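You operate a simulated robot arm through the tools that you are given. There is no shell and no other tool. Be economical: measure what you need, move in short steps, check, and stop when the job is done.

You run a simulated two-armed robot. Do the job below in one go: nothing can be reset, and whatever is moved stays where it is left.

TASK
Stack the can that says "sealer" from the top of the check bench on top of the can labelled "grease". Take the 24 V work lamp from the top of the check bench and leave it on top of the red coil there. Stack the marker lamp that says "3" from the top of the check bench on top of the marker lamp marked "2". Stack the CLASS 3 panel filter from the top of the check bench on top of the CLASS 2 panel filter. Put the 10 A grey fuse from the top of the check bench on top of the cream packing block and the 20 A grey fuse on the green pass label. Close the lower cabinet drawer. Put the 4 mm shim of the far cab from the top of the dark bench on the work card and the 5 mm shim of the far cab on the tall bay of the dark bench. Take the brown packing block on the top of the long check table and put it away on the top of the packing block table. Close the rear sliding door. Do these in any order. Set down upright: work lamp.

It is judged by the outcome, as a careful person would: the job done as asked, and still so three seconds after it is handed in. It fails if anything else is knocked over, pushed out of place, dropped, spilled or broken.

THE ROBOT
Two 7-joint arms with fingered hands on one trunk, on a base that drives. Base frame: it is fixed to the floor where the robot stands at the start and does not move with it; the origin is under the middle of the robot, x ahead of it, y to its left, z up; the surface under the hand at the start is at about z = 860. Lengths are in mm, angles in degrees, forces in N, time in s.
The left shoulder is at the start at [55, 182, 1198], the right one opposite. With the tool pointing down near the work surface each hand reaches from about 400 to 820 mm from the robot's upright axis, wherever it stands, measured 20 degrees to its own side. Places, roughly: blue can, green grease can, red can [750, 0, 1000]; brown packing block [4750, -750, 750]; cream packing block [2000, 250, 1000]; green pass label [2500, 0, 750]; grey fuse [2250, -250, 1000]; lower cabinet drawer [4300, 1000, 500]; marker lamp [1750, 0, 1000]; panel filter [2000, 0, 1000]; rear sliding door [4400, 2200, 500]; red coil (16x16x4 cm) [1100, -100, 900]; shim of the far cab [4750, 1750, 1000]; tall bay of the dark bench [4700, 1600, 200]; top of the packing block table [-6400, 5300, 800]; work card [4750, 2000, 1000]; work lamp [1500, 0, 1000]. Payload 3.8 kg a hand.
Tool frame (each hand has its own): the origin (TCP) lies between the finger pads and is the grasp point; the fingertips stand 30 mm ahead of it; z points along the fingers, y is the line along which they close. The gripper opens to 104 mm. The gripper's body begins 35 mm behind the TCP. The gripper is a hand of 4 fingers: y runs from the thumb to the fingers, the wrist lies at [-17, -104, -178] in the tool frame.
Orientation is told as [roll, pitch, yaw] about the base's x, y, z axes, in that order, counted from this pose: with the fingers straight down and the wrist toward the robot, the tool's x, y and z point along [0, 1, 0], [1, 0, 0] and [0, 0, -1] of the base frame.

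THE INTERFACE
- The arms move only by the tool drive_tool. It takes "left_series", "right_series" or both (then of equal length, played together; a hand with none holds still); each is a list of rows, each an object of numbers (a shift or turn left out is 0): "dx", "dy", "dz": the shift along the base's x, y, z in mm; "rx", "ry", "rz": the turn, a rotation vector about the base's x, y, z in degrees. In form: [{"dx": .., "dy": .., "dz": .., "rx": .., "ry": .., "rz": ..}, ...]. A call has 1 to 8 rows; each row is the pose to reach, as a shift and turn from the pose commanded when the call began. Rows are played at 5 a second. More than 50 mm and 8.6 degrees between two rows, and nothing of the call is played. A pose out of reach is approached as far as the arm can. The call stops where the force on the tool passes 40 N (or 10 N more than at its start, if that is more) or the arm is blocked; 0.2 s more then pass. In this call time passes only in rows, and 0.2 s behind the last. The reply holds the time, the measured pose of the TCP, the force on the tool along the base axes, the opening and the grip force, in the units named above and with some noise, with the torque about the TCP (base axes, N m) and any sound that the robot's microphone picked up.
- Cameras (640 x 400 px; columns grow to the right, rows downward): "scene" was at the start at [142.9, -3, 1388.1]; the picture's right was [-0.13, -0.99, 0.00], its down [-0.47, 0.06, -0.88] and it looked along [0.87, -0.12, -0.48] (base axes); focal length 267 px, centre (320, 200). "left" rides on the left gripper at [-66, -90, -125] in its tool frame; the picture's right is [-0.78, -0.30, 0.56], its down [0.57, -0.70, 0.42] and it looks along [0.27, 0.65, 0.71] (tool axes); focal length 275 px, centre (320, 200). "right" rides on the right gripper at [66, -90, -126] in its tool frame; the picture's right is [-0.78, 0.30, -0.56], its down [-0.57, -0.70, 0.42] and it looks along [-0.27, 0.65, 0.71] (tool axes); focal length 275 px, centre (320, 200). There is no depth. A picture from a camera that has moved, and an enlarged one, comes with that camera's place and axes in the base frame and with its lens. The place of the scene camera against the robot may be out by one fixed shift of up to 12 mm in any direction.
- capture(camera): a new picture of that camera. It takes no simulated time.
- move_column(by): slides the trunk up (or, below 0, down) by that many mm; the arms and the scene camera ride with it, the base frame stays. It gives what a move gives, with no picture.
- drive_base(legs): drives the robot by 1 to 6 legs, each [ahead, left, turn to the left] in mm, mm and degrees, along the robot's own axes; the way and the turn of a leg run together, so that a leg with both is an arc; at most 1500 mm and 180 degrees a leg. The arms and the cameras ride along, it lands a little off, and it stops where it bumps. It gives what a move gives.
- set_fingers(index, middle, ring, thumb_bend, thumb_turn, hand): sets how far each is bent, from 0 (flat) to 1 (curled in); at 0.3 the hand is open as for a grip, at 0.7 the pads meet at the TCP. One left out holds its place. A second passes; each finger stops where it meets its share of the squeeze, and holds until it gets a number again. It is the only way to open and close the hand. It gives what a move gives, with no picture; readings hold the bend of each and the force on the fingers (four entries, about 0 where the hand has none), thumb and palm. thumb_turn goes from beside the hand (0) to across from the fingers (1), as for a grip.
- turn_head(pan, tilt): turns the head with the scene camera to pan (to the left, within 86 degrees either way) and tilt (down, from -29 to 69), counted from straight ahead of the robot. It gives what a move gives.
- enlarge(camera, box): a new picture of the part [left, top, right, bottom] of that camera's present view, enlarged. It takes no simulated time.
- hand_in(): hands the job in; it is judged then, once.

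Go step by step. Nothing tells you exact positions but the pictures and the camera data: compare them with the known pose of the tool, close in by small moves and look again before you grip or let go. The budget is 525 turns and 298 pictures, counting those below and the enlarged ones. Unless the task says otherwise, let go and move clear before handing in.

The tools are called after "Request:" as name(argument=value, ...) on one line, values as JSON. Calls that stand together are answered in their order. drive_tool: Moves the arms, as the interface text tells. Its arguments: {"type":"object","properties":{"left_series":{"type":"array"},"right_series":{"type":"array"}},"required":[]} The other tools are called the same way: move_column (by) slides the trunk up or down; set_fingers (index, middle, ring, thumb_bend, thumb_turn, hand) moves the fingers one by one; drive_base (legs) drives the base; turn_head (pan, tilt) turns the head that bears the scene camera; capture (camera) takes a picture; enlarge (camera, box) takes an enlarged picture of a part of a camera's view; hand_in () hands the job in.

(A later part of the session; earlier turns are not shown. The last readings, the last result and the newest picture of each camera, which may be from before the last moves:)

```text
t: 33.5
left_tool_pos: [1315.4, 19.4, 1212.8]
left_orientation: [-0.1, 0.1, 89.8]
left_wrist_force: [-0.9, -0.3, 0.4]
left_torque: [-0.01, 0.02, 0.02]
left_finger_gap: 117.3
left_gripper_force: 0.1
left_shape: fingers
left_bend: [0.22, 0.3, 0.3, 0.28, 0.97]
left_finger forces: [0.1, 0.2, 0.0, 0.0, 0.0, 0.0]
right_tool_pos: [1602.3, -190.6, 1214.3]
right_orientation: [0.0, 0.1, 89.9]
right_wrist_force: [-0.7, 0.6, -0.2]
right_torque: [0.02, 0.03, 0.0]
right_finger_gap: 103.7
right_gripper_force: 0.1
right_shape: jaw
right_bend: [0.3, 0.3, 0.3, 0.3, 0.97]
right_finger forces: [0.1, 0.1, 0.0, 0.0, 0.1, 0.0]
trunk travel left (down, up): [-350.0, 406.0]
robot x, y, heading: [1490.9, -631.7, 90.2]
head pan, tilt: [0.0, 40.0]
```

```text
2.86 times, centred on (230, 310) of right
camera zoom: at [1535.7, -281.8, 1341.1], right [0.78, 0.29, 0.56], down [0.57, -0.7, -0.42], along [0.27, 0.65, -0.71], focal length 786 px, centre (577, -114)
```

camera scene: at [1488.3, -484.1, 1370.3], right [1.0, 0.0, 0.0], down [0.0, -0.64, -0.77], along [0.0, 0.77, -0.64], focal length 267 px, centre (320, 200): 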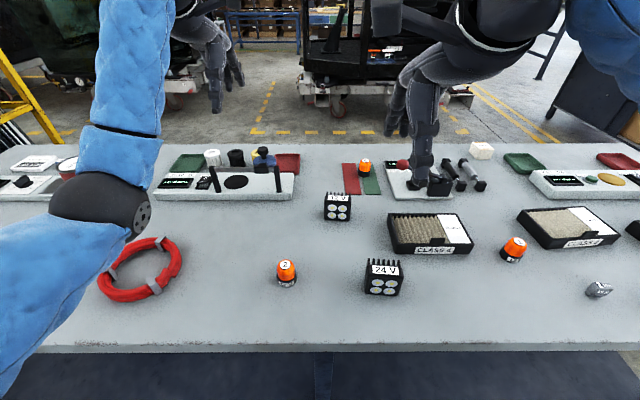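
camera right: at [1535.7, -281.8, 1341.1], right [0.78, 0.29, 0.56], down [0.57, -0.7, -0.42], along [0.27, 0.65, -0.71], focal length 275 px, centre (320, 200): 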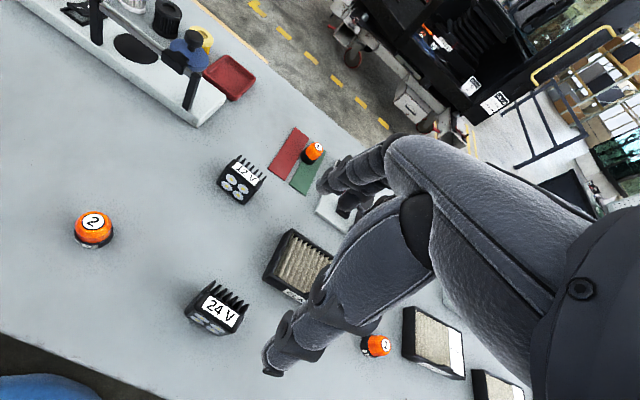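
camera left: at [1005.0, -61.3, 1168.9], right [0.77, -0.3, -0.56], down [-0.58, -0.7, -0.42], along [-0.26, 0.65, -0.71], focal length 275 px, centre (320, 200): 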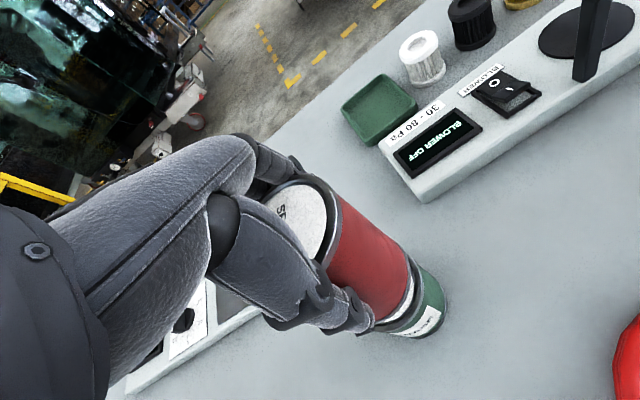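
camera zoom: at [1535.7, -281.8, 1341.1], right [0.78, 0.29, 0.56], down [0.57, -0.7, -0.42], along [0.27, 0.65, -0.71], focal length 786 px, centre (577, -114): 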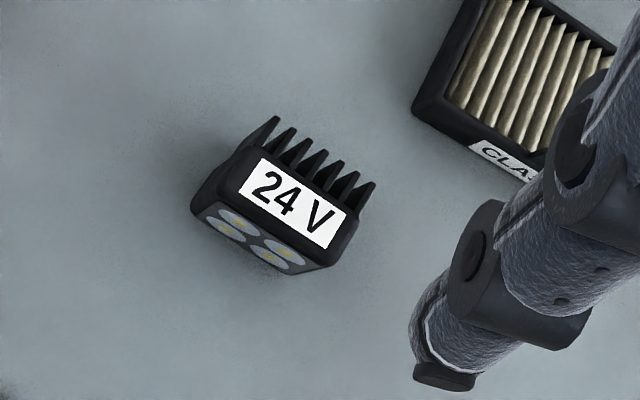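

The 24 V lamp is about 70×50×70 mm, centred near (1615, -175), fins at the back. I lower the right hand over it and look.

Request:
drive_tool(right_series=[{"dx": 6, "dy": 8, "dz": -45}, {"dx": 13, "dy": 16, "dz": -90}, {"dx": 13, "dy": 16, "dz": -135}, {"dx": 13, "dy": 16, "dz": -180}, {"dx": 13, "dy": 16, "dz": -210}])

Request:
capture(camera="right")

Request:
enlarge(camera="scene", box=[300, 180, 480, 320])

```text
t: 34.7
left_tool_pos: [1317.3, 18.2, 1212.8]
left_orientation: [0.0, 0.1, 89.8]
left_wrist_force: [0.0, -0.5, -0.1]
left_torque: [0.04, -0.03, 0.02]
left_finger_gap: 117.6
left_gripper_force: 0.0
left_shape: fingers
left_bend: [0.22, 0.3, 0.3, 0.28, 0.97]
left_finger forces: [0.1, 0.0, 0.1, 0.0, 0.0, 0.0]
right_tool_pos: [1614.5, -172.7, 1005.1]
right_orientation: [0.1, 0.0, 89.7]
right_wrist_force: [-0.4, 0.1, 0.4]
right_torque: [0.03, 0.0, 0.01]
right_finger_gap: 103.7
right_gripper_force: 0.0
right_shape: jaw
right_bend: [0.3, 0.3, 0.3, 0.3, 0.97]
right_finger forces: [0.0, 0.1, 0.1, 0.1, 0.0, 0.0]
trunk travel left (down, up): [-350.0, 406.0]
robot x, y, heading: [1487.8, -633.5, 89.6]
head pan, tilt: [0.0, 40.0]
```

```text
262 pictures are left
camera right: at [1547.6, -263.5, 1131.0], right [0.78, 0.29, 0.56], down [0.57, -0.7, -0.43], along [0.27, 0.65, -0.71], focal length 275 px, centre (320, 200)
```

right: 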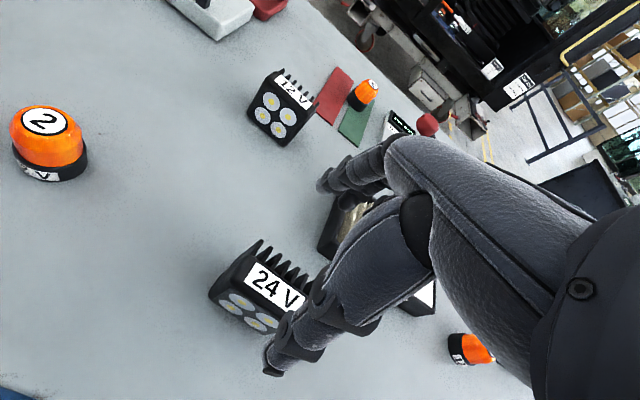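

```text
2.86 times, centred on (390, 250) of scene
camera zoom: at [1488.7, -484.1, 1370.3], right [1.0, 0.0, 0.0], down [0.0, -0.64, -0.77], along [0.0, 0.77, -0.64], focal length 764 px, centre (120, 57)
```

zoom: 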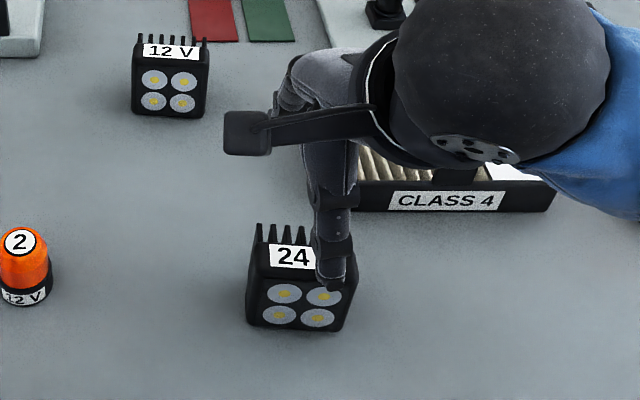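

The lamp is turned about 10° clockwise; I match the hand's yaw and descend around it.

Request:
drive_tool(right_series=[{"dx": 1, "dy": 0, "dz": -10, "rz": -5}, {"dx": 2.5, "dy": -1, "dz": -30, "rz": -10}, {"dx": 2.5, "dy": -1, "dz": -60, "rz": -10}, {"dx": 2.5, "dy": -1, "dz": -85, "rz": -10}, {"dx": 2.5, "dy": -1, "dz": -98, "rz": -10}])

Request:
capture(camera="right")

Request:
enlarge(camera="scene", box=[300, 180, 480, 320])

```text
t: 35.9
left_tool_pos: [1316.4, 18.4, 1214.8]
left_orientation: [-0.1, 0.1, 89.8]
left_wrist_force: [0.3, 0.2, -1.3]
left_torque: [0.04, 0.02, 0.05]
left_finger_gap: 117.7
left_gripper_force: 0.0
left_shape: fingers
left_bend: [0.22, 0.3, 0.3, 0.28, 0.97]
left_finger forces: [0.1, 0.0, 0.0, 0.1, 0.0, 0.1]
right_tool_pos: [1617.4, -174.0, 907.8]
right_orientation: [0.0, 0.0, 79.8]
right_wrist_force: [0.5, -0.5, 0.0]
right_torque: [0.06, 0.06, -0.05]
right_finger_gap: 103.7
right_gripper_force: 0.0
right_shape: jaw
right_bend: [0.3, 0.3, 0.3, 0.3, 0.97]
right_finger forces: [0.1, 0.1, 0.1, 0.0, 0.0, 0.1]
trunk travel left (down, up): [-350.0, 406.0]
robot x, y, heading: [1490.6, -632.8, 89.8]
head pan, tilt: [0.0, 40.0]
```

```text
260 pictures are left
camera right: at [1534.6, -251.8, 1033.3], right [0.82, 0.15, 0.56], down [0.44, -0.79, -0.42], along [0.38, 0.59, -0.71], focal length 275 px, centre (320, 200)
```

right: 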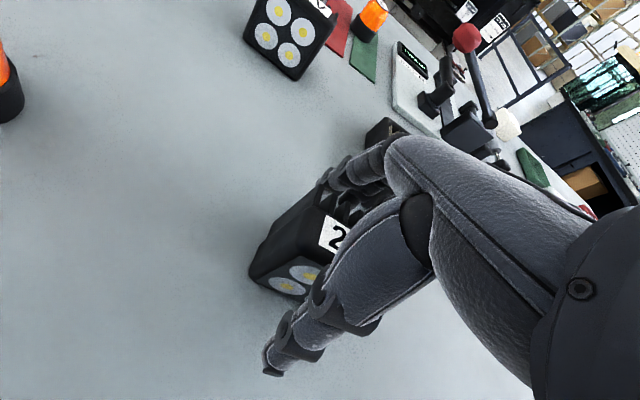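

```text
2.86 times, centred on (390, 250) of scene
camera zoom: at [1488.6, -484.2, 1370.3], right [1.0, 0.0, 0.0], down [0.0, -0.64, -0.77], along [0.0, 0.77, -0.64], focal length 764 px, centre (120, 57)
```

zoom: 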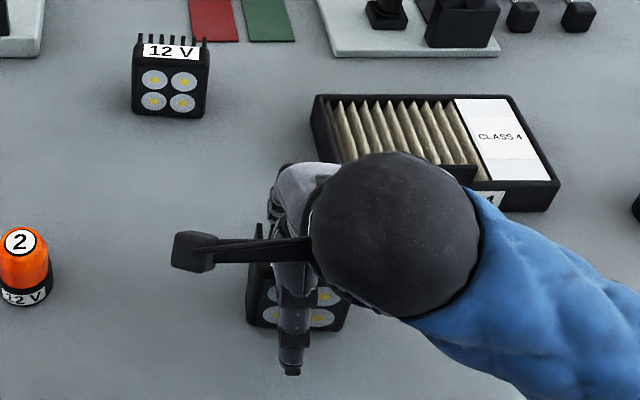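

The hand straddles the lamp. I close.

Request:
set_fingers(hand="right", index=0.65, middle=0.65, ring=0.65, thumb_bend=0.65)

Request:
capture(camera="right")

```text
t: 36.9
left_tool_pos: [1316.9, 19.4, 1214.0]
left_orientation: [0.0, 0.1, 89.8]
left_wrist_force: [0.1, -0.3, 0.5]
left_torque: [0.01, 0.0, -0.01]
left_finger_gap: 117.9
left_gripper_force: 0.0
left_shape: fingers
left_bend: [0.22, 0.3, 0.3, 0.28, 0.97]
left_finger forces: [0.0, 0.1, 0.0, 0.0, 0.1, 0.0]
right_tool_pos: [1616.9, -175.2, 907.1]
right_orientation: [0.0, 0.0, 79.7]
right_wrist_force: [0.2, 1.0, 0.6]
right_torque: [0.09, -0.06, 0.04]
right_finger_gap: 42.0
right_gripper_force: 15.3
right_shape: fingers
right_bend: [0.57, 0.59, 0.59, 0.55, 0.94]
right_finger forces: [5.6, 5.8, 4.6, 0.1, 15.2, 0.0]
trunk travel left (down, up): [-350.0, 406.0]
robot x, y, heading: [1493.8, -631.7, 89.7]
head pan, tilt: [0.0, 40.0]
```

```text
258 pictures are left
camera right: at [1534.5, -251.7, 1033.4], right [0.82, 0.15, 0.56], down [0.44, -0.79, -0.42], along [0.38, 0.59, -0.71], focal length 275 px, centre (320, 200)
```

right: 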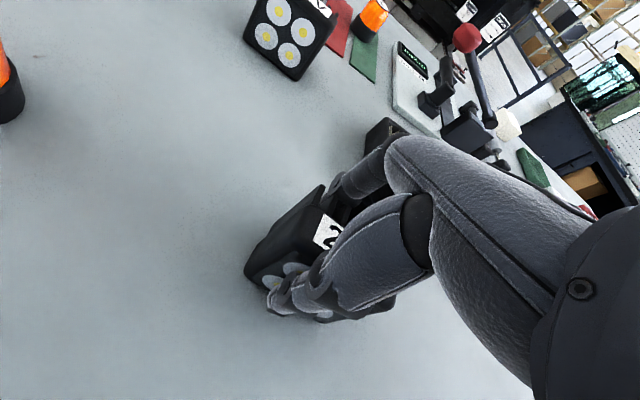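

I squeeze a little more and lift.

Request:
set_fingers(hand="right", index=0.8, middle=0.8, ring=0.8, thumb_bend=0.75)

Request:
drive_tool(right_series=[{"dz": 15}, {"dz": 50}, {"dz": 95}, {"dz": 140}, {"dz": 170}])

Request:
capture(camera="right")

Request:
capture(camera="scene")

```text
t: 37.9
left_tool_pos: [1316.1, 19.1, 1212.9]
left_orientation: [0.1, 0.1, 89.8]
left_wrist_force: [-0.3, -1.1, -0.2]
left_torque: [-0.03, -0.01, -0.02]
left_finger_gap: 117.4
left_gripper_force: 0.1
left_shape: fingers
left_bend: [0.22, 0.3, 0.3, 0.28, 0.97]
left_finger forces: [0.1, 0.1, 0.0, 0.0, 0.1, 0.0]
right_tool_pos: [1618.3, -174.9, 906.8]
right_orientation: [0.0, 0.0, 79.7]
right_wrist_force: [-0.8, 0.1, 0.5]
right_torque: [0.08, -0.04, 0.04]
right_finger_gap: 41.8
right_gripper_force: 20.9
right_shape: fingers
right_bend: [0.59, 0.61, 0.62, 0.55, 0.94]
right_finger forces: [7.2, 6.7, 6.7, 0.0, 20.5, 0.0]
trunk travel left (down, up): [-350.0, 406.0]
robot x, y, heading: [1492.4, -633.6, 89.9]
head pan, tilt: [0.0, 40.0]
```

```text
t: 39.1
left_tool_pos: [1316.4, 19.3, 1213.0]
left_orientation: [0.0, 0.1, 89.8]
left_wrist_force: [-0.5, 0.0, 0.8]
left_torque: [0.0, 0.02, 0.0]
left_finger_gap: 117.3
left_gripper_force: 0.0
left_shape: fingers
left_bend: [0.22, 0.3, 0.3, 0.28, 0.97]
left_finger forces: [0.0, 0.1, 0.0, 0.1, 0.0, 0.1]
right_tool_pos: [1618.1, -173.1, 1076.9]
right_orientation: [0.0, 0.1, 79.7]
right_wrist_force: [0.7, -0.1, -4.3]
right_torque: [0.02, 0.03, 0.01]
right_finger_gap: 41.5
right_gripper_force: 20.1
right_shape: fingers
right_bend: [0.59, 0.61, 0.63, 0.55, 0.93]
right_finger forces: [7.3, 6.4, 6.3, 0.0, 20.0, 0.0]
trunk travel left (down, up): [-350.0, 406.0]
robot x, y, heading: [1489.2, -632.1, 89.5]
head pan, tilt: [0.0, 40.0]
```

```text
257 pictures are left
camera right: at [1535.8, -251.3, 1202.6], right [0.82, 0.15, 0.56], down [0.44, -0.79, -0.42], along [0.38, 0.59, -0.71], focal length 275 px, centre (320, 200)
```

right: 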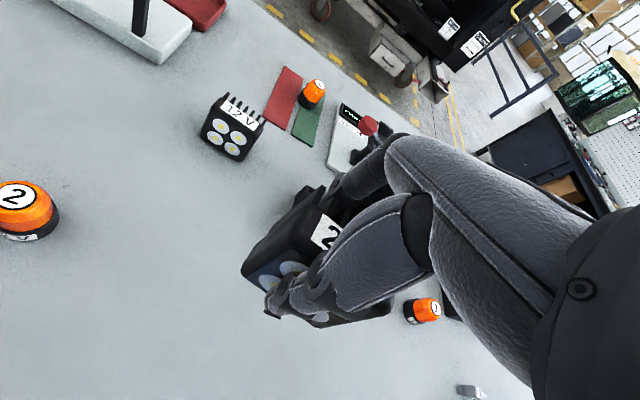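

```text
256 pictures are left
camera scene: at [1488.5, -484.1, 1370.3], right [1.0, 0.0, 0.0], down [0.0, -0.64, -0.77], along [0.0, 0.77, -0.64], focal length 267 px, centre (320, 200)
```

scene: 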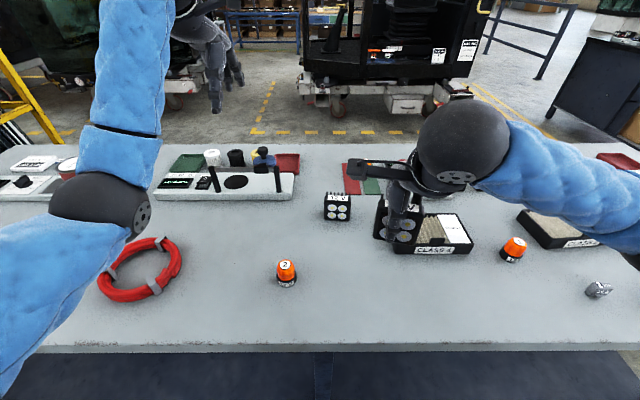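

Lamp held upright. I drive back left to the coil.

Request:
drive_base(legs=[[0, 510, 0]])

Request:
capture(camera="right")

Request:
capture(camera="scene")

Request:
capture(camera="left")

```text
t: 42.1
left_tool_pos: [811.1, 25.0, 1212.5]
left_orientation: [0.0, 0.1, 89.4]
left_wrist_force: [-0.4, 1.6, 0.1]
left_torque: [-0.01, -0.03, 0.03]
left_finger_gap: 117.7
left_gripper_force: 0.0
left_shape: fingers
left_bend: [0.22, 0.3, 0.3, 0.28, 0.97]
left_finger forces: [0.0, 0.0, 0.0, 0.0, 0.0, 0.1]
right_tool_pos: [1109.8, -170.1, 1075.6]
right_orientation: [0.0, 0.0, 79.4]
right_wrist_force: [0.3, 0.9, -3.1]
right_torque: [0.0, 0.02, -0.04]
right_finger_gap: 41.6
right_gripper_force: 19.8
right_shape: fingers
right_bend: [0.59, 0.61, 0.63, 0.55, 0.93]
right_finger forces: [7.3, 6.5, 6.2, 0.0, 19.9, 0.0]
trunk travel left (down, up): [-350.0, 406.0]
robot x, y, heading: [982.7, -633.1, 89.6]
head pan, tilt: [0.0, 40.0]
```

```text
255 pictures are left
camera right: at [1027.8, -247.1, 1202.4], right [0.82, 0.15, 0.56], down [0.43, -0.8, -0.42], along [0.38, 0.59, -0.71], focal length 275 px, centre (320, 200)
```

right: 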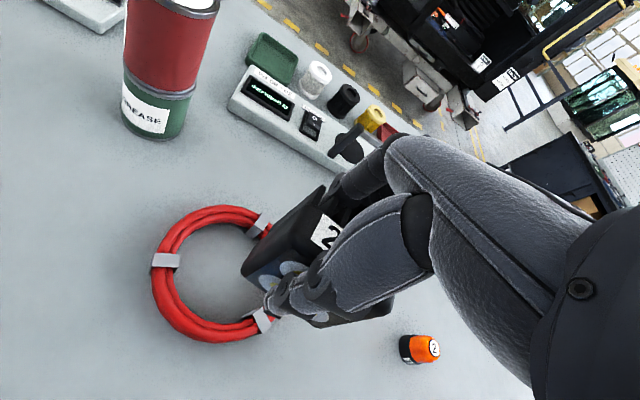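

```text
254 pictures are left
camera scene: at [978.8, -479.8, 1370.3], right [1.0, -0.01, 0.0], down [-0.01, -0.64, -0.77], along [0.01, 0.77, -0.64], focal length 267 px, centre (320, 200)
```

scene: 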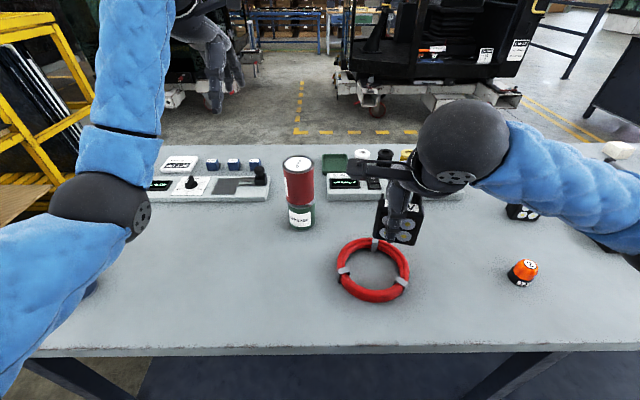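

```text
253 pictures are left
camera left: at [876.4, -65.4, 1337.4], right [0.77, -0.31, -0.56], down [-0.58, -0.7, -0.42], along [-0.26, 0.65, -0.71], focal length 275 px, centre (320, 200)
```

left: 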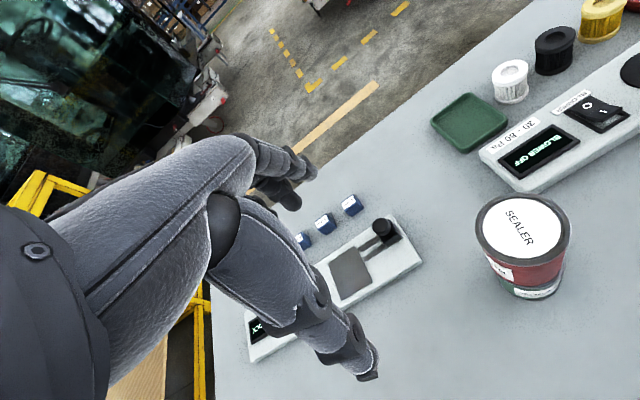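

Coil centre ≈ (1097, -146), clips at about 180°, 75° and -35°. I'll set the lamp on the clip-free near arc, centred near (1080, -199); hover first.

Request:
drive_tool(right_series=[{"dx": -15, "dy": -15, "dz": 0}, {"dx": -30, "dy": -29, "dz": -20}, {"dx": -30, "dy": -29, "dz": -60}, {"dx": -30, "dy": -29, "dz": -90}])

Request:
capture(camera="right")

Request:
enlarge(camera="scene", box=[290, 190, 490, 320])

```text
t: 43.1
left_tool_pos: [811.6, 23.7, 1213.4]
left_orientation: [0.0, 0.1, 89.4]
left_wrist_force: [0.0, 0.9, 0.1]
left_torque: [-0.01, 0.02, 0.01]
left_finger_gap: 117.3
left_gripper_force: 0.1
left_shape: fingers
left_bend: [0.22, 0.3, 0.3, 0.28, 0.97]
left_finger forces: [0.1, 0.1, 0.1, 0.0, 0.0, 0.0]
right_tool_pos: [1079.9, -198.2, 986.7]
right_orientation: [0.0, 0.1, 79.4]
right_wrist_force: [0.1, -0.2, -2.8]
right_torque: [-0.01, 0.0, 0.0]
right_finger_gap: 41.8
right_gripper_force: 19.7
right_shape: fingers
right_bend: [0.59, 0.61, 0.63, 0.55, 0.93]
right_finger forces: [7.2, 6.4, 6.2, 0.0, 19.9, 0.1]
trunk travel left (down, up): [-350.0, 406.0]
robot x, y, heading: [983.3, -625.6, 89.2]
head pan, tilt: [0.0, 40.0]
```

```text
252 pictures are left
camera right: at [996.9, -274.7, 1112.2], right [0.82, 0.15, 0.56], down [0.43, -0.8, -0.42], along [0.38, 0.59, -0.71], focal length 275 px, centre (320, 200)
```

right: 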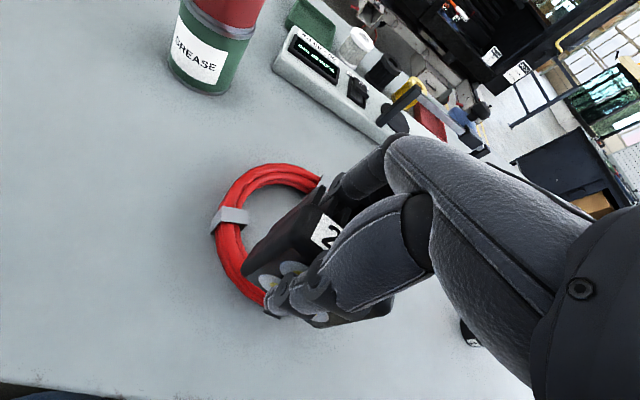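

```text
3.08 times, centred on (390, 255) of scene
camera zoom: at [979.7, -479.8, 1370.3], right [1.0, -0.01, 0.0], down [-0.01, -0.64, -0.77], along [0.01, 0.77, -0.64], focal length 822 px, centre (105, 31)
```

zoom: 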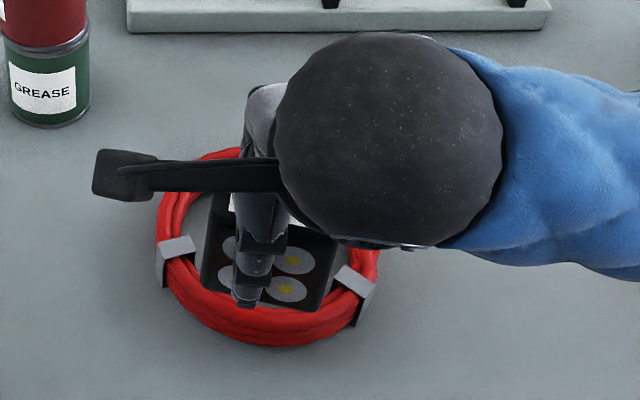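

The lamp lies between the two near clips. I lower to just above the coil and check.

Request:
drive_tool(right_series=[{"dz": -15}, {"dz": -30}])

Request:
enlarge(camera="right", box=[180, 140, 420, 360])

Request:
enlarge(camera="scene", box=[290, 190, 490, 320])

```text
t: 43.7
left_tool_pos: [810.4, 25.4, 1212.9]
left_orientation: [0.0, 0.2, 89.4]
left_wrist_force: [0.8, 0.2, 0.4]
left_torque: [0.01, -0.02, 0.02]
left_finger_gap: 117.4
left_gripper_force: 0.0
left_shape: fingers
left_bend: [0.22, 0.3, 0.3, 0.28, 0.97]
left_finger forces: [0.0, 0.0, 0.0, 0.0, 0.0, 0.0]
right_tool_pos: [1080.8, -199.2, 956.3]
right_orientation: [0.0, 0.0, 79.3]
right_wrist_force: [0.0, 0.4, -3.6]
right_torque: [0.03, -0.01, 0.01]
right_finger_gap: 41.5
right_gripper_force: 19.6
right_shape: fingers
right_bend: [0.59, 0.61, 0.63, 0.55, 0.93]
right_finger forces: [7.2, 6.4, 6.1, 0.0, 19.8, 0.0]
trunk travel left (down, up): [-350.0, 406.0]
robot x, y, heading: [980.7, -629.0, 89.5]
head pan, tilt: [0.0, 40.0]
```

```text
1.82 times, centred on (300, 250) of right
camera zoom: at [998.0, -275.1, 1082.0], right [0.82, 0.15, 0.56], down [0.43, -0.8, -0.42], along [0.38, 0.59, -0.71], focal length 500 px, centre (356, 109)
```

zoom: 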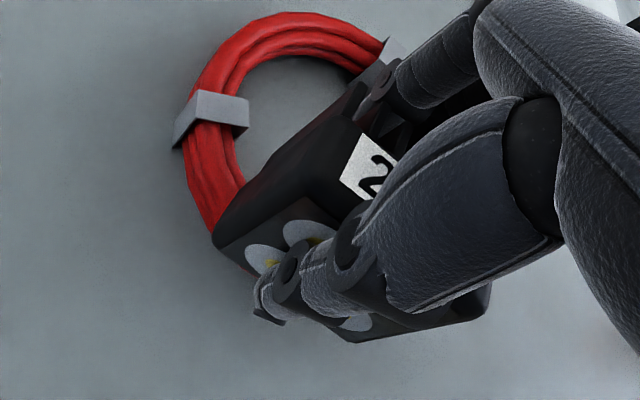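

```text
3.08 times, centred on (390, 255) of scene
camera zoom: at [979.6, -479.9, 1370.3], right [1.0, -0.01, 0.0], down [-0.01, -0.64, -0.77], along [0.01, 0.77, -0.64], focal length 822 px, centre (105, 31)
```

zoom: 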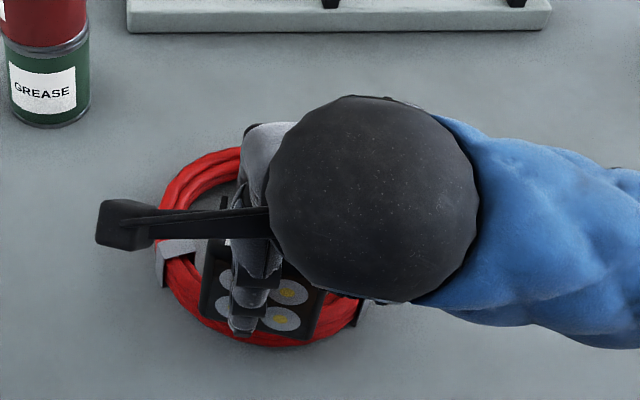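

Good. Lower until contact.

Request:
drive_tool(right_series=[{"dz": -4}, {"dz": -7}, {"dz": -10}, {"dz": -12}])

Request:
enlarge(camera="scene", box=[290, 190, 490, 320])

```text
t: 44.7
left_tool_pos: [812.5, 23.9, 1213.8]
left_orientation: [0.0, 0.1, 89.4]
left_wrist_force: [0.5, -0.6, -0.6]
left_torque: [-0.03, 0.0, 0.0]
left_finger_gap: 117.3
left_gripper_force: 0.0
left_shape: fingers
left_bend: [0.22, 0.3, 0.3, 0.28, 0.97]
left_finger forces: [0.1, 0.0, 0.0, 0.0, 0.0, 0.0]
right_tool_pos: [1080.9, -198.8, 944.8]
right_orientation: [-0.1, 0.2, 79.3]
right_wrist_force: [0.1, 0.0, -4.0]
right_torque: [0.01, 0.02, 0.01]
right_finger_gap: 41.6
right_gripper_force: 19.6
right_shape: fingers
right_bend: [0.59, 0.61, 0.63, 0.55, 0.93]
right_finger forces: [7.2, 6.4, 6.2, 0.0, 19.7, 0.1]
trunk travel left (down, up): [-350.0, 406.0]
robot x, y, heading: [978.2, -628.6, 89.6]
head pan, tilt: [0.0, 40.0]
```

```text
3.08 times, centred on (390, 255) of scene
camera zoom: at [979.6, -479.9, 1370.3], right [1.0, -0.01, 0.0], down [-0.01, -0.64, -0.77], along [0.01, 0.77, -0.64], focal length 822 px, centre (105, 31)
```

zoom: 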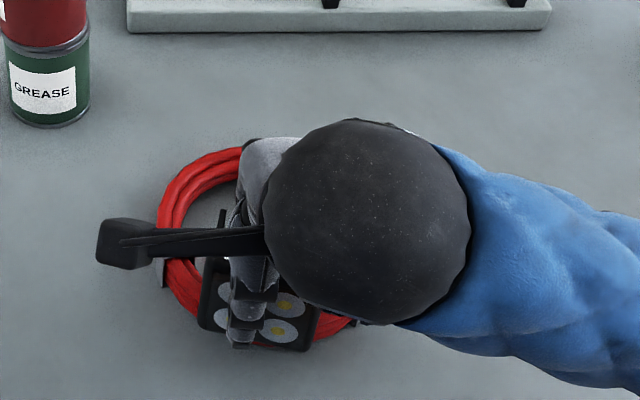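

No contact yet, and the lamp's front overhangs the ring slightly. I raise, shift 11 mm inward and lower again.

Request:
drive_tool(right_series=[{"dz": 8}, {"dx": 1, "dy": 11, "dz": 8}, {"dx": 1, "dy": 11, "dz": 0}, {"dx": 1, "dy": 11, "dz": -4}, {"dx": 1, "dy": 11, "dz": -8}, {"dx": 1, "dy": 11, "dz": -12}])

Request:
enlarge(camera="scene", box=[290, 190, 490, 320])

Request:
enlarge(camera="right", box=[180, 140, 420, 360])

```text
t: 46.2
left_tool_pos: [812.1, 23.6, 1214.7]
left_orientation: [0.0, 0.0, 89.2]
left_wrist_force: [-0.1, 1.1, 0.6]
left_torque: [0.02, 0.04, -0.01]
left_finger_gap: 117.5
left_gripper_force: 0.2
left_shape: fingers
left_bend: [0.22, 0.3, 0.3, 0.28, 0.97]
left_finger forces: [0.1, 0.0, 0.0, 0.1, 0.0, 0.0]
right_tool_pos: [1081.0, -186.5, 940.1]
right_orientation: [0.8, -1.1, 79.2]
right_wrist_force: [3.7, -7.2, 18.3]
right_torque: [-0.05, -0.17, 0.02]
right_finger_gap: 42.1
right_gripper_force: 23.5
right_shape: fingers
right_bend: [0.6, 0.62, 0.64, 0.55, 0.93]
right_finger forces: [7.0, 6.5, 6.3, 0.1, 27.6, 0.0]
trunk travel left (down, up): [-350.0, 406.0]
robot x, y, heading: [982.5, -632.6, 89.2]
head pan, tilt: [0.0, 40.0]
stopped in row 6 (right hand): the force on the tool passed its limit at 41 N (the readings are from after the stop); the commanded pose is now the measured one
```

```text
3.08 times, centred on (390, 255) of scene
camera zoom: at [979.8, -481.7, 1370.4], right [1.0, -0.01, 0.0], down [-0.01, -0.64, -0.77], along [0.01, 0.77, -0.64], focal length 822 px, centre (105, 31)
```

zoom: 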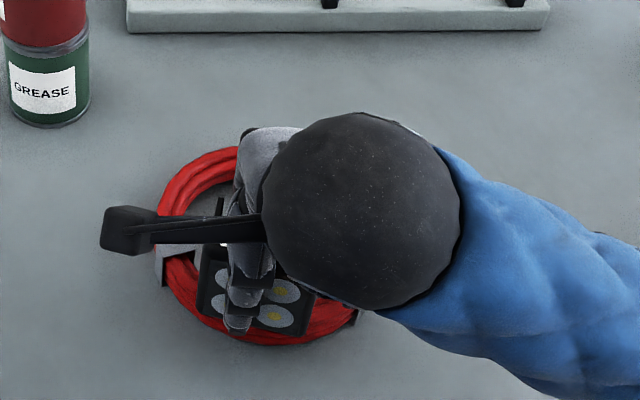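

```text
1.82 times, centred on (300, 250) of right
camera zoom: at [999.9, -266.0, 1064.9], right [0.82, 0.13, 0.55], down [0.43, -0.79, -0.45], along [0.37, 0.6, -0.7], focal length 500 px, centre (356, 109)
```

zoom: 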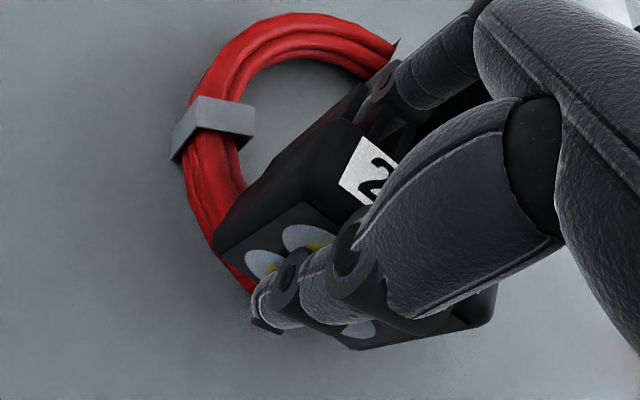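

Contact with the ring. I ease up slightly to relax the force, then open.

Request:
drive_tool(right_series=[{"dz": 1, "rx": -0.4, "ry": 0.5}, {"dz": 2, "rx": -0.8, "ry": 1.1}])

Request:
drive_tool(right_series=[{"dz": -1}, {"dz": -2}])

```text
t: 46.8
left_tool_pos: [812.5, 22.8, 1213.9]
left_orientation: [0.0, 0.0, 89.4]
left_wrist_force: [-0.6, 0.6, -0.2]
left_torque: [-0.02, 0.04, 0.0]
left_finger_gap: 117.6
left_gripper_force: 0.0
left_shape: fingers
left_bend: [0.22, 0.3, 0.3, 0.28, 0.97]
left_finger forces: [0.0, 0.0, 0.0, 0.0, 0.0, 0.0]
right_tool_pos: [1082.4, -185.7, 940.4]
right_orientation: [1.6, 0.2, 79.2]
right_wrist_force: [3.5, -0.2, 15.6]
right_torque: [0.23, -0.39, 0.01]
right_finger_gap: 41.8
right_gripper_force: 24.0
right_shape: fingers
right_bend: [0.6, 0.62, 0.64, 0.56, 0.93]
right_finger forces: [8.0, 7.8, 7.7, 0.1, 23.9, 0.0]
trunk travel left (down, up): [-350.0, 406.0]
robot x, y, heading: [982.4, -630.5, 89.4]
head pan, tilt: [0.0, 40.0]
```

```text
t: 47.4
left_tool_pos: [812.1, 22.5, 1214.9]
left_orientation: [-0.1, 0.0, 89.4]
left_wrist_force: [-0.7, 0.0, -0.4]
left_torque: [-0.01, -0.03, 0.01]
left_finger_gap: 117.4
left_gripper_force: 0.1
left_shape: fingers
left_bend: [0.22, 0.3, 0.3, 0.28, 0.97]
left_finger forces: [0.1, 0.0, 0.0, 0.1, 0.0, 0.1]
right_tool_pos: [1081.9, -185.7, 939.9]
right_orientation: [1.6, 0.1, 79.2]
right_wrist_force: [5.2, -2.1, 25.5]
right_torque: [0.28, -0.5, 0.04]
right_finger_gap: 42.1
right_gripper_force: 26.2
right_shape: fingers
right_bend: [0.6, 0.62, 0.64, 0.56, 0.93]
right_finger forces: [8.6, 8.6, 8.1, 0.0, 27.3, 0.0]
trunk travel left (down, up): [-350.0, 406.0]
robot x, y, heading: [979.2, -629.6, 89.0]
head pan, tilt: [0.0, 40.0]
```

Request:
drive_tool(right_series=[{"dz": 2, "rx": -0.8}, {"dz": 3, "rx": -1.2}])

Request:
set_fingers(hand="right", index=0.5, middle=0.5, ring=0.5, thumb_bend=0.48)

Request:
enlarge(camera="right", box=[180, 140, 420, 360])

Request:
enlarge(camera="scene", box=[290, 190, 490, 320])

```text
t: 48.0
left_tool_pos: [811.8, 24.0, 1213.3]
left_orientation: [0.0, 0.0, 89.3]
left_wrist_force: [0.1, 0.0, -0.1]
left_torque: [0.03, -0.01, 0.0]
left_finger_gap: 117.5
left_gripper_force: 0.1
left_shape: fingers
left_bend: [0.22, 0.3, 0.3, 0.28, 0.97]
left_finger forces: [0.0, 0.1, 0.0, 0.0, 0.0, 0.0]
right_tool_pos: [1081.9, -186.6, 939.6]
right_orientation: [1.2, 1.5, 79.1]
right_wrist_force: [5.0, 3.7, 14.9]
right_torque: [0.36, -0.38, 0.07]
right_finger_gap: 41.7
right_gripper_force: 24.1
right_shape: fingers
right_bend: [0.6, 0.62, 0.63, 0.56, 0.93]
right_finger forces: [9.0, 8.8, 8.3, 0.0, 22.2, 0.0]
trunk travel left (down, up): [-350.0, 406.0]
robot x, y, heading: [980.0, -629.1, 89.3]
head pan, tilt: [0.0, 40.0]
```

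```text
t: 49.0
left_tool_pos: [812.0, 23.7, 1213.1]
left_orientation: [0.1, -0.1, 89.5]
left_wrist_force: [-0.1, 0.0, 0.0]
left_torque: [0.0, 0.01, -0.01]
left_finger_gap: 117.5
left_gripper_force: 0.0
left_shape: fingers
left_bend: [0.22, 0.3, 0.3, 0.28, 0.97]
left_finger forces: [0.1, 0.0, 0.1, 0.0, 0.0, 0.0]
right_tool_pos: [1081.2, -186.8, 940.0]
right_orientation: [1.2, 1.5, 79.2]
right_wrist_force: [-3.0, -2.9, 1.7]
right_torque: [-0.01, -0.04, -0.02]
right_finger_gap: 57.6
right_gripper_force: 1.7
right_shape: fingers
right_bend: [0.5, 0.5, 0.5, 0.48, 0.97]
right_finger forces: [0.1, 0.0, 0.0, 0.1, 3.2, 0.0]
trunk travel left (down, up): [-350.0, 406.0]
robot x, y, heading: [982.7, -625.1, 89.3]
head pan, tilt: [0.0, 40.0]
```

```text
1.82 times, centred on (300, 250) of right
camera zoom: at [1001.3, -260.6, 1070.0], right [0.83, 0.16, 0.53], down [0.42, -0.81, -0.42], along [0.36, 0.57, -0.74], focal length 500 px, centre (356, 109)
```

zoom: 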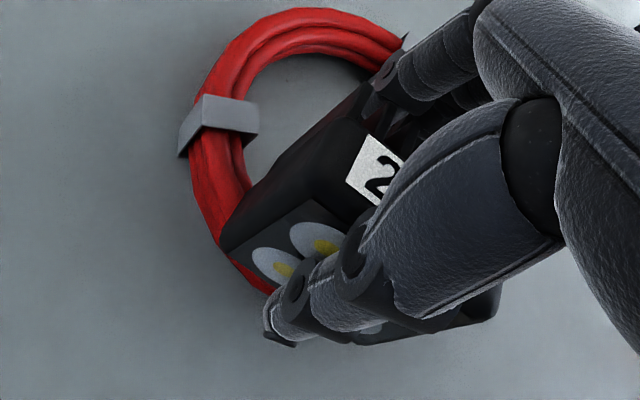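

```text
3.08 times, centred on (390, 255) of scene
camera zoom: at [979.1, -480.5, 1370.3], right [1.0, -0.01, 0.0], down [-0.01, -0.64, -0.77], along [0.01, 0.77, -0.64], focal length 822 px, centre (105, 31)
```

zoom: 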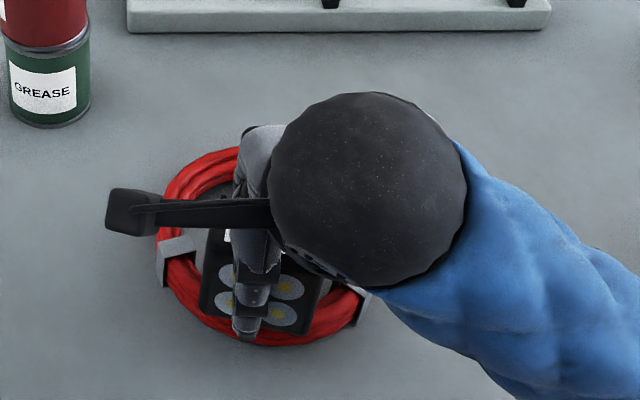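

The lamp rests on the ring; the thumb still touches. I open fully and rise.

Request:
set_fingers(hand="right", index=0.35, middle=0.35, ring=0.35, thumb_bend=0.3)

Request:
drive_tool(right_series=[{"dz": 20}, {"dz": 50}, {"dz": 100}, {"dz": 150}, {"dz": 190}])

Request:
capture(camera="right")

Request:
enlarge(camera="scene", box=[290, 190, 490, 320])

```text
t: 50.0
left_tool_pos: [812.3, 24.1, 1212.7]
left_orientation: [0.0, 0.1, 89.3]
left_wrist_force: [-1.7, 0.2, 0.5]
left_torque: [-0.01, 0.01, 0.0]
left_finger_gap: 117.5
left_gripper_force: 0.0
left_shape: fingers
left_bend: [0.22, 0.3, 0.3, 0.28, 0.97]
left_finger forces: [0.0, 0.0, 0.1, 0.0, 0.1, 0.0]
right_tool_pos: [1081.7, -186.3, 940.4]
right_orientation: [1.3, 1.4, 79.2]
right_wrist_force: [0.2, 0.0, 1.0]
right_torque: [0.04, 0.0, 0.02]
right_finger_gap: 98.1
right_gripper_force: 0.0
right_shape: fingers
right_bend: [0.35, 0.35, 0.35, 0.3, 0.97]
right_finger forces: [0.0, 0.0, 0.0, 0.0, 0.0, 0.0]
trunk travel left (down, up): [-350.0, 406.0]
robot x, y, heading: [979.2, -630.7, 89.2]
head pan, tilt: [0.0, 40.0]
```

```text
t: 51.2
left_tool_pos: [810.0, 24.0, 1213.8]
left_orientation: [0.0, 0.0, 89.4]
left_wrist_force: [-0.3, -0.1, -1.5]
left_torque: [0.01, 0.03, -0.01]
left_finger_gap: 117.3
left_gripper_force: 0.0
left_shape: fingers
left_bend: [0.22, 0.3, 0.3, 0.28, 0.97]
left_finger forces: [0.0, 0.1, 0.1, 0.1, 0.1, 0.0]
right_tool_pos: [1079.8, -187.8, 1130.6]
right_orientation: [1.2, 1.5, 79.1]
right_wrist_force: [-0.2, -0.3, 0.2]
right_torque: [0.01, 0.02, 0.01]
right_finger_gap: 98.1
right_gripper_force: 0.0
right_shape: fingers
right_bend: [0.35, 0.35, 0.35, 0.3, 0.97]
right_finger forces: [0.0, 0.0, 0.0, 0.0, 0.0, 0.1]
trunk travel left (down, up): [-350.0, 406.0]
robot x, y, heading: [980.7, -628.7, 89.2]
head pan, tilt: [0.0, 40.0]
```

```text
243 pictures are left
camera right: at [1000.5, -262.0, 1259.9], right [0.83, 0.16, 0.53], down [0.42, -0.81, -0.42], along [0.36, 0.57, -0.74], focal length 275 px, centre (320, 200)
```

right: 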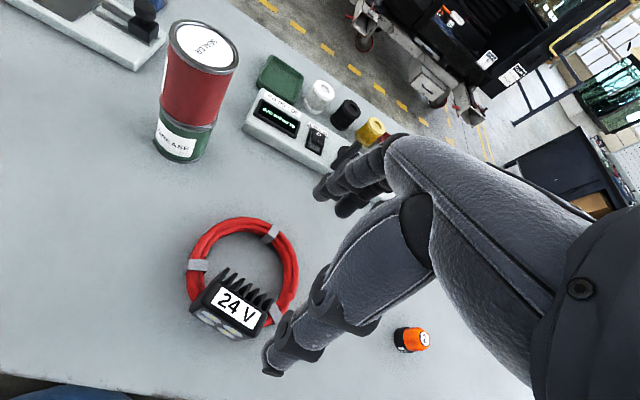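

```text
3.08 times, centred on (390, 255) of scene
camera zoom: at [979.2, -480.6, 1370.4], right [1.0, -0.01, 0.0], down [-0.01, -0.64, -0.77], along [0.01, 0.77, -0.64], focal length 822 px, centre (105, 31)
```

zoom: 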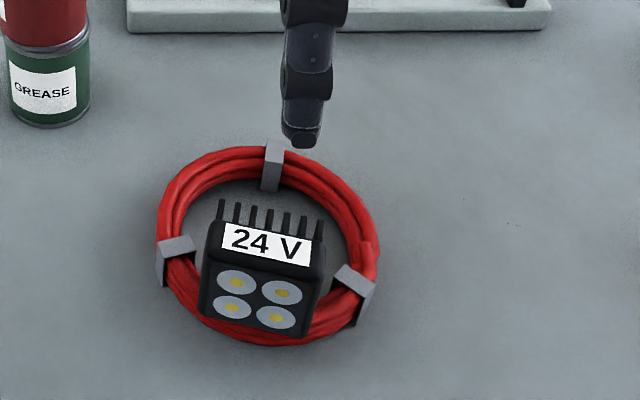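

Request:
enlarge(camera="right", box=[170, 200, 310, 350])

```text
2.67 times, centred on (240, 275) of right
camera zoom: at [1000.5, -262.0, 1259.9], right [0.83, 0.16, 0.53], down [0.42, -0.81, -0.42], along [0.36, 0.57, -0.74], focal length 734 px, centre (533, 0)
```

zoom: 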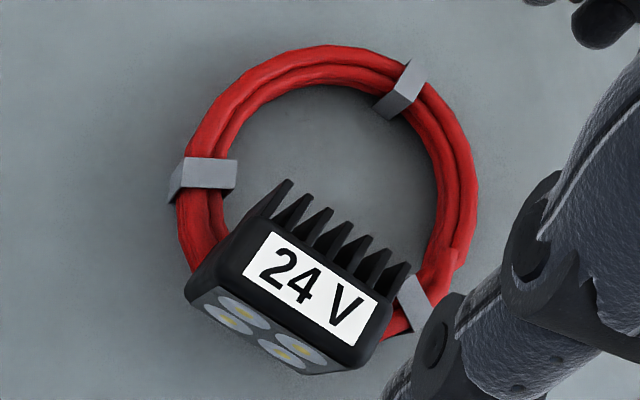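

The 24 V lamp sits upright on the coil. Next the marker lamps: I drive right to view them.

Request:
drive_base(legs=[[0, -620, 0]])

Request:
capture(camera="scene")

Request:
capture(camera="right")

Request:
capture(camera="left")

```text
t: 54.7
left_tool_pos: [1433.4, 17.3, 1214.3]
left_orientation: [0.0, 0.1, 89.6]
left_wrist_force: [0.2, -0.2, 0.6]
left_torque: [-0.03, 0.02, 0.02]
left_finger_gap: 117.5
left_gripper_force: 0.1
left_shape: fingers
left_bend: [0.22, 0.3, 0.3, 0.28, 0.97]
left_finger forces: [0.0, 0.0, 0.0, 0.0, 0.0, 0.1]
right_tool_pos: [1703.8, -194.3, 1129.3]
right_orientation: [1.3, 1.3, 79.4]
right_wrist_force: [-0.3, 0.3, -0.1]
right_torque: [-0.02, 0.01, 0.0]
right_finger_gap: 98.1
right_gripper_force: 0.1
right_shape: fingers
right_bend: [0.35, 0.35, 0.35, 0.3, 0.97]
right_finger forces: [0.0, 0.1, 0.0, 0.0, 0.0, 0.1]
trunk travel left (down, up): [-350.0, 406.0]
robot x, y, heading: [1603.8, -636.6, 89.3]
head pan, tilt: [0.0, 40.0]
```

```text
240 pictures are left
camera scene: at [1603.6, -486.3, 1370.3], right [1.0, -0.01, 0.0], down [-0.01, -0.64, -0.77], along [0.01, 0.77, -0.64], focal length 267 px, centre (320, 200)
```

scene: 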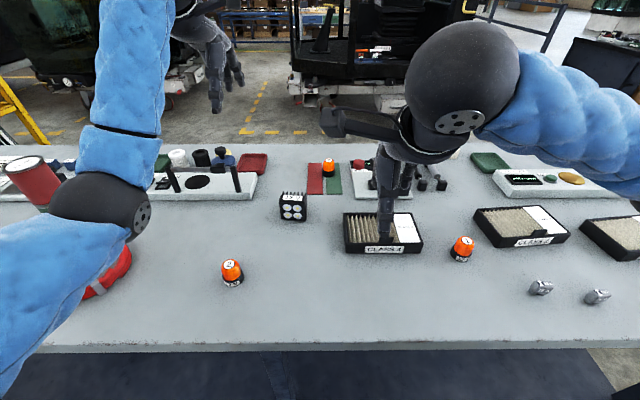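

```text
239 pictures are left
camera right: at [1624.1, -267.6, 1259.5], right [0.83, 0.16, 0.53], down [0.42, -0.8, -0.42], along [0.36, 0.57, -0.74], focal length 275 px, centre (320, 200)
```

right: 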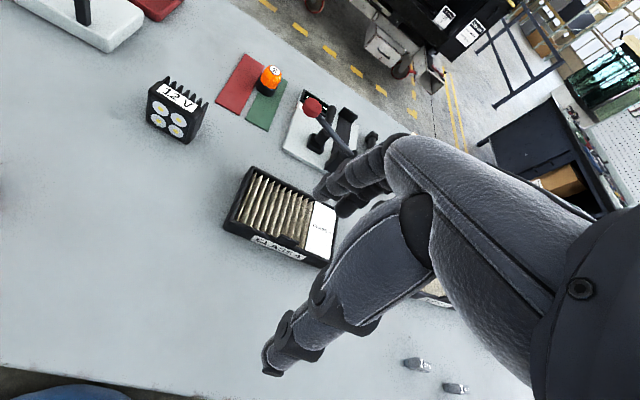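

```text
238 pictures are left
camera left: at [1499.8, -72.1, 1337.7], right [0.77, -0.3, -0.56], down [-0.58, -0.7, -0.42], along [-0.26, 0.65, -0.71], focal length 275 px, centre (320, 200)
```

left: 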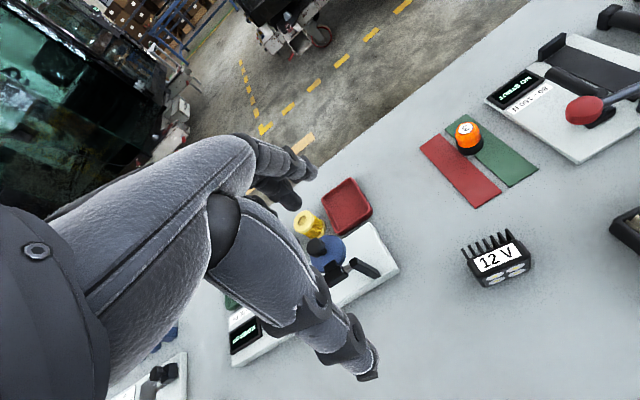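

Request:
enlarge(camera="scene", box=[430, 190, 640, 320])

Request:
enlarge(camera="left", box=[400, 20, 640, 220])

```text
3.05 times, centred on (535, 255) of scene
camera zoom: at [1603.6, -486.3, 1370.3], right [1.0, -0.01, 0.0], down [-0.01, -0.64, -0.77], along [0.01, 0.77, -0.64], focal length 814 px, centre (-335, 32)
```

zoom: 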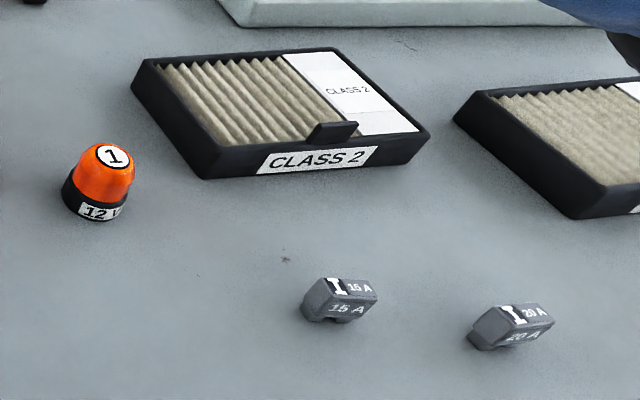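

```text
2.00 times, centred on (520, 120) of left
camera zoom: at [1499.8, -72.1, 1337.7], right [0.77, -0.3, -0.56], down [-0.58, -0.7, -0.42], along [-0.26, 0.65, -0.71], focal length 551 px, centre (-80, 360)
```

zoom: 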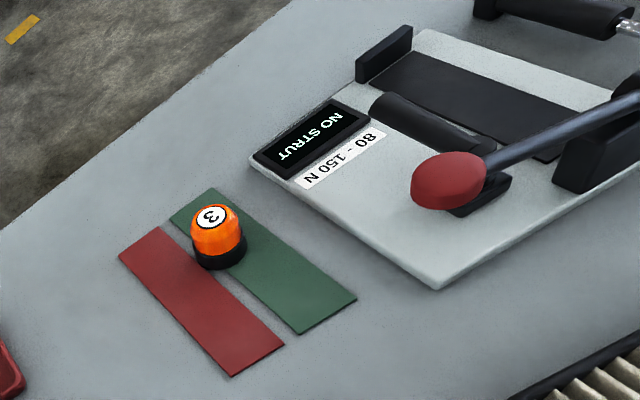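

Lamp "3" stands at the back on the label strips, near (1643, 248); "1" is the front one. It's far for the arm, so I look down to see how much closer the base can get.

Request:
turn_head(pan=0, tilt=69)

Request:
capture(camera="scene")

```text
t: 55.6
left_tool_pos: [1432.9, 17.8, 1214.0]
left_orientation: [0.0, 0.1, 89.5]
left_wrist_force: [0.3, -0.5, 0.8]
left_torque: [0.0, -0.05, -0.01]
left_finger_gap: 117.5
left_gripper_force: 0.1
left_shape: fingers
left_bend: [0.22, 0.3, 0.3, 0.28, 0.97]
left_finger forces: [0.1, 0.0, 0.0, 0.0, 0.1, 0.1]
right_tool_pos: [1702.6, -193.4, 1130.6]
right_orientation: [1.2, 1.5, 79.5]
right_wrist_force: [-0.4, 0.2, -0.8]
right_torque: [0.04, 0.0, -0.05]
right_finger_gap: 98.0
right_gripper_force: 0.1
right_shape: fingers
right_bend: [0.35, 0.35, 0.35, 0.3, 0.97]
right_finger forces: [0.1, 0.1, 0.1, 0.0, 0.1, 0.0]
trunk travel left (down, up): [-350.0, 406.0]
robot x, y, heading: [1602.8, -635.6, 89.6]
head pan, tilt: [0.0, 68.8]
```

```text
235 pictures are left
camera scene: at [1602.6, -515.3, 1334.2], right [1.0, -0.01, 0.0], down [-0.01, -0.93, -0.36], along [0.0, 0.36, -0.93], focal length 267 px, centre (320, 200)
```

scene: 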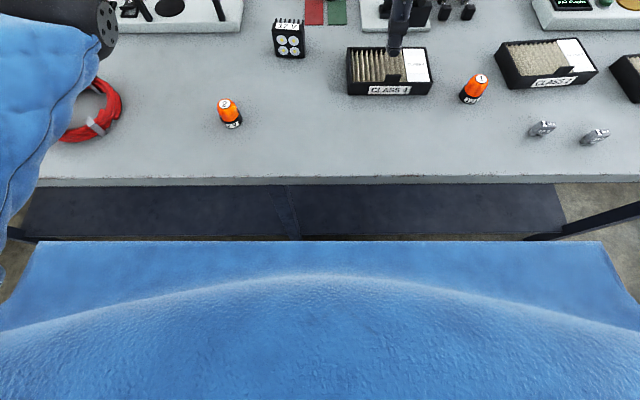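

The base can come a little closer, and turning the robot 45° to the right brings the left shoulder nearer the bench. I'll do that so the left hand reaches lamp 3.

Request:
drive_base(legs=[[0, 0, -45], [110, -70, 0]])

Request:
turn_head(pan=40, tilt=35)

Request:
capture(camera="scene")

```text
t: 59.0
left_tool_pos: [2082.1, -31.1, 1212.1]
left_orientation: [0.0, 0.0, 44.0]
left_wrist_force: [1.0, 0.3, 0.3]
left_torque: [-0.01, 0.03, 0.02]
left_finger_gap: 117.5
left_gripper_force: 0.1
left_shape: fingers
left_bend: [0.22, 0.3, 0.3, 0.28, 0.97]
left_finger forces: [0.0, 0.1, 0.1, 0.0, 0.0, 0.0]
right_tool_pos: [2119.3, -371.1, 1129.1]
right_orientation: [1.3, 1.4, 33.7]
right_wrist_force: [0.0, -1.1, -0.3]
right_torque: [0.04, 0.03, 0.0]
right_finger_gap: 98.1
right_gripper_force: 0.1
right_shape: fingers
right_bend: [0.35, 0.35, 0.35, 0.3, 0.97]
right_finger forces: [0.1, 0.1, 0.0, 0.0, 0.0, 0.1]
trunk travel left (down, up): [-350.0, 406.0]
robot x, y, heading: [1731.3, -612.4, 43.9]
head pan, tilt: [0.0, 68.8]
```

```text
t: 60.1
left_tool_pos: [2079.7, -32.2, 1213.8]
left_orientation: [0.0, 0.1, 44.0]
left_wrist_force: [-0.4, 0.2, -0.8]
left_torque: [0.02, 0.0, 0.01]
left_finger_gap: 117.4
left_gripper_force: 0.1
left_shape: fingers
left_bend: [0.22, 0.3, 0.3, 0.28, 0.97]
left_finger forces: [0.1, 0.0, 0.0, 0.0, 0.1, 0.0]
right_tool_pos: [2116.9, -373.1, 1130.4]
right_orientation: [1.2, 1.3, 33.7]
right_wrist_force: [-0.3, 0.0, -0.1]
right_torque: [-0.01, 0.02, -0.01]
right_finger_gap: 97.8
right_gripper_force: 0.1
right_shape: fingers
right_bend: [0.35, 0.35, 0.35, 0.3, 0.97]
right_finger forces: [0.0, 0.0, 0.0, 0.1, 0.1, 0.1]
trunk travel left (down, up): [-350.0, 406.0]
robot x, y, heading: [1733.6, -607.0, 43.8]
head pan, tilt: [40.0, 35.0]
```

```text
234 pictures are left
camera scene: at [1778.9, -475.0, 1377.8], right [0.99, -0.11, 0.0], down [-0.06, -0.57, -0.82], along [0.09, 0.81, -0.57], focal length 267 px, centre (320, 200)
```

scene: 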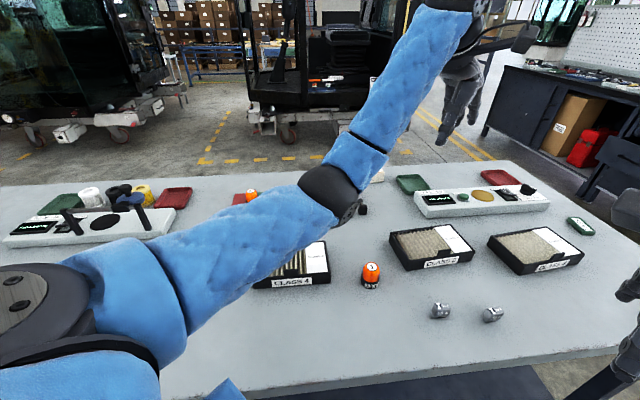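

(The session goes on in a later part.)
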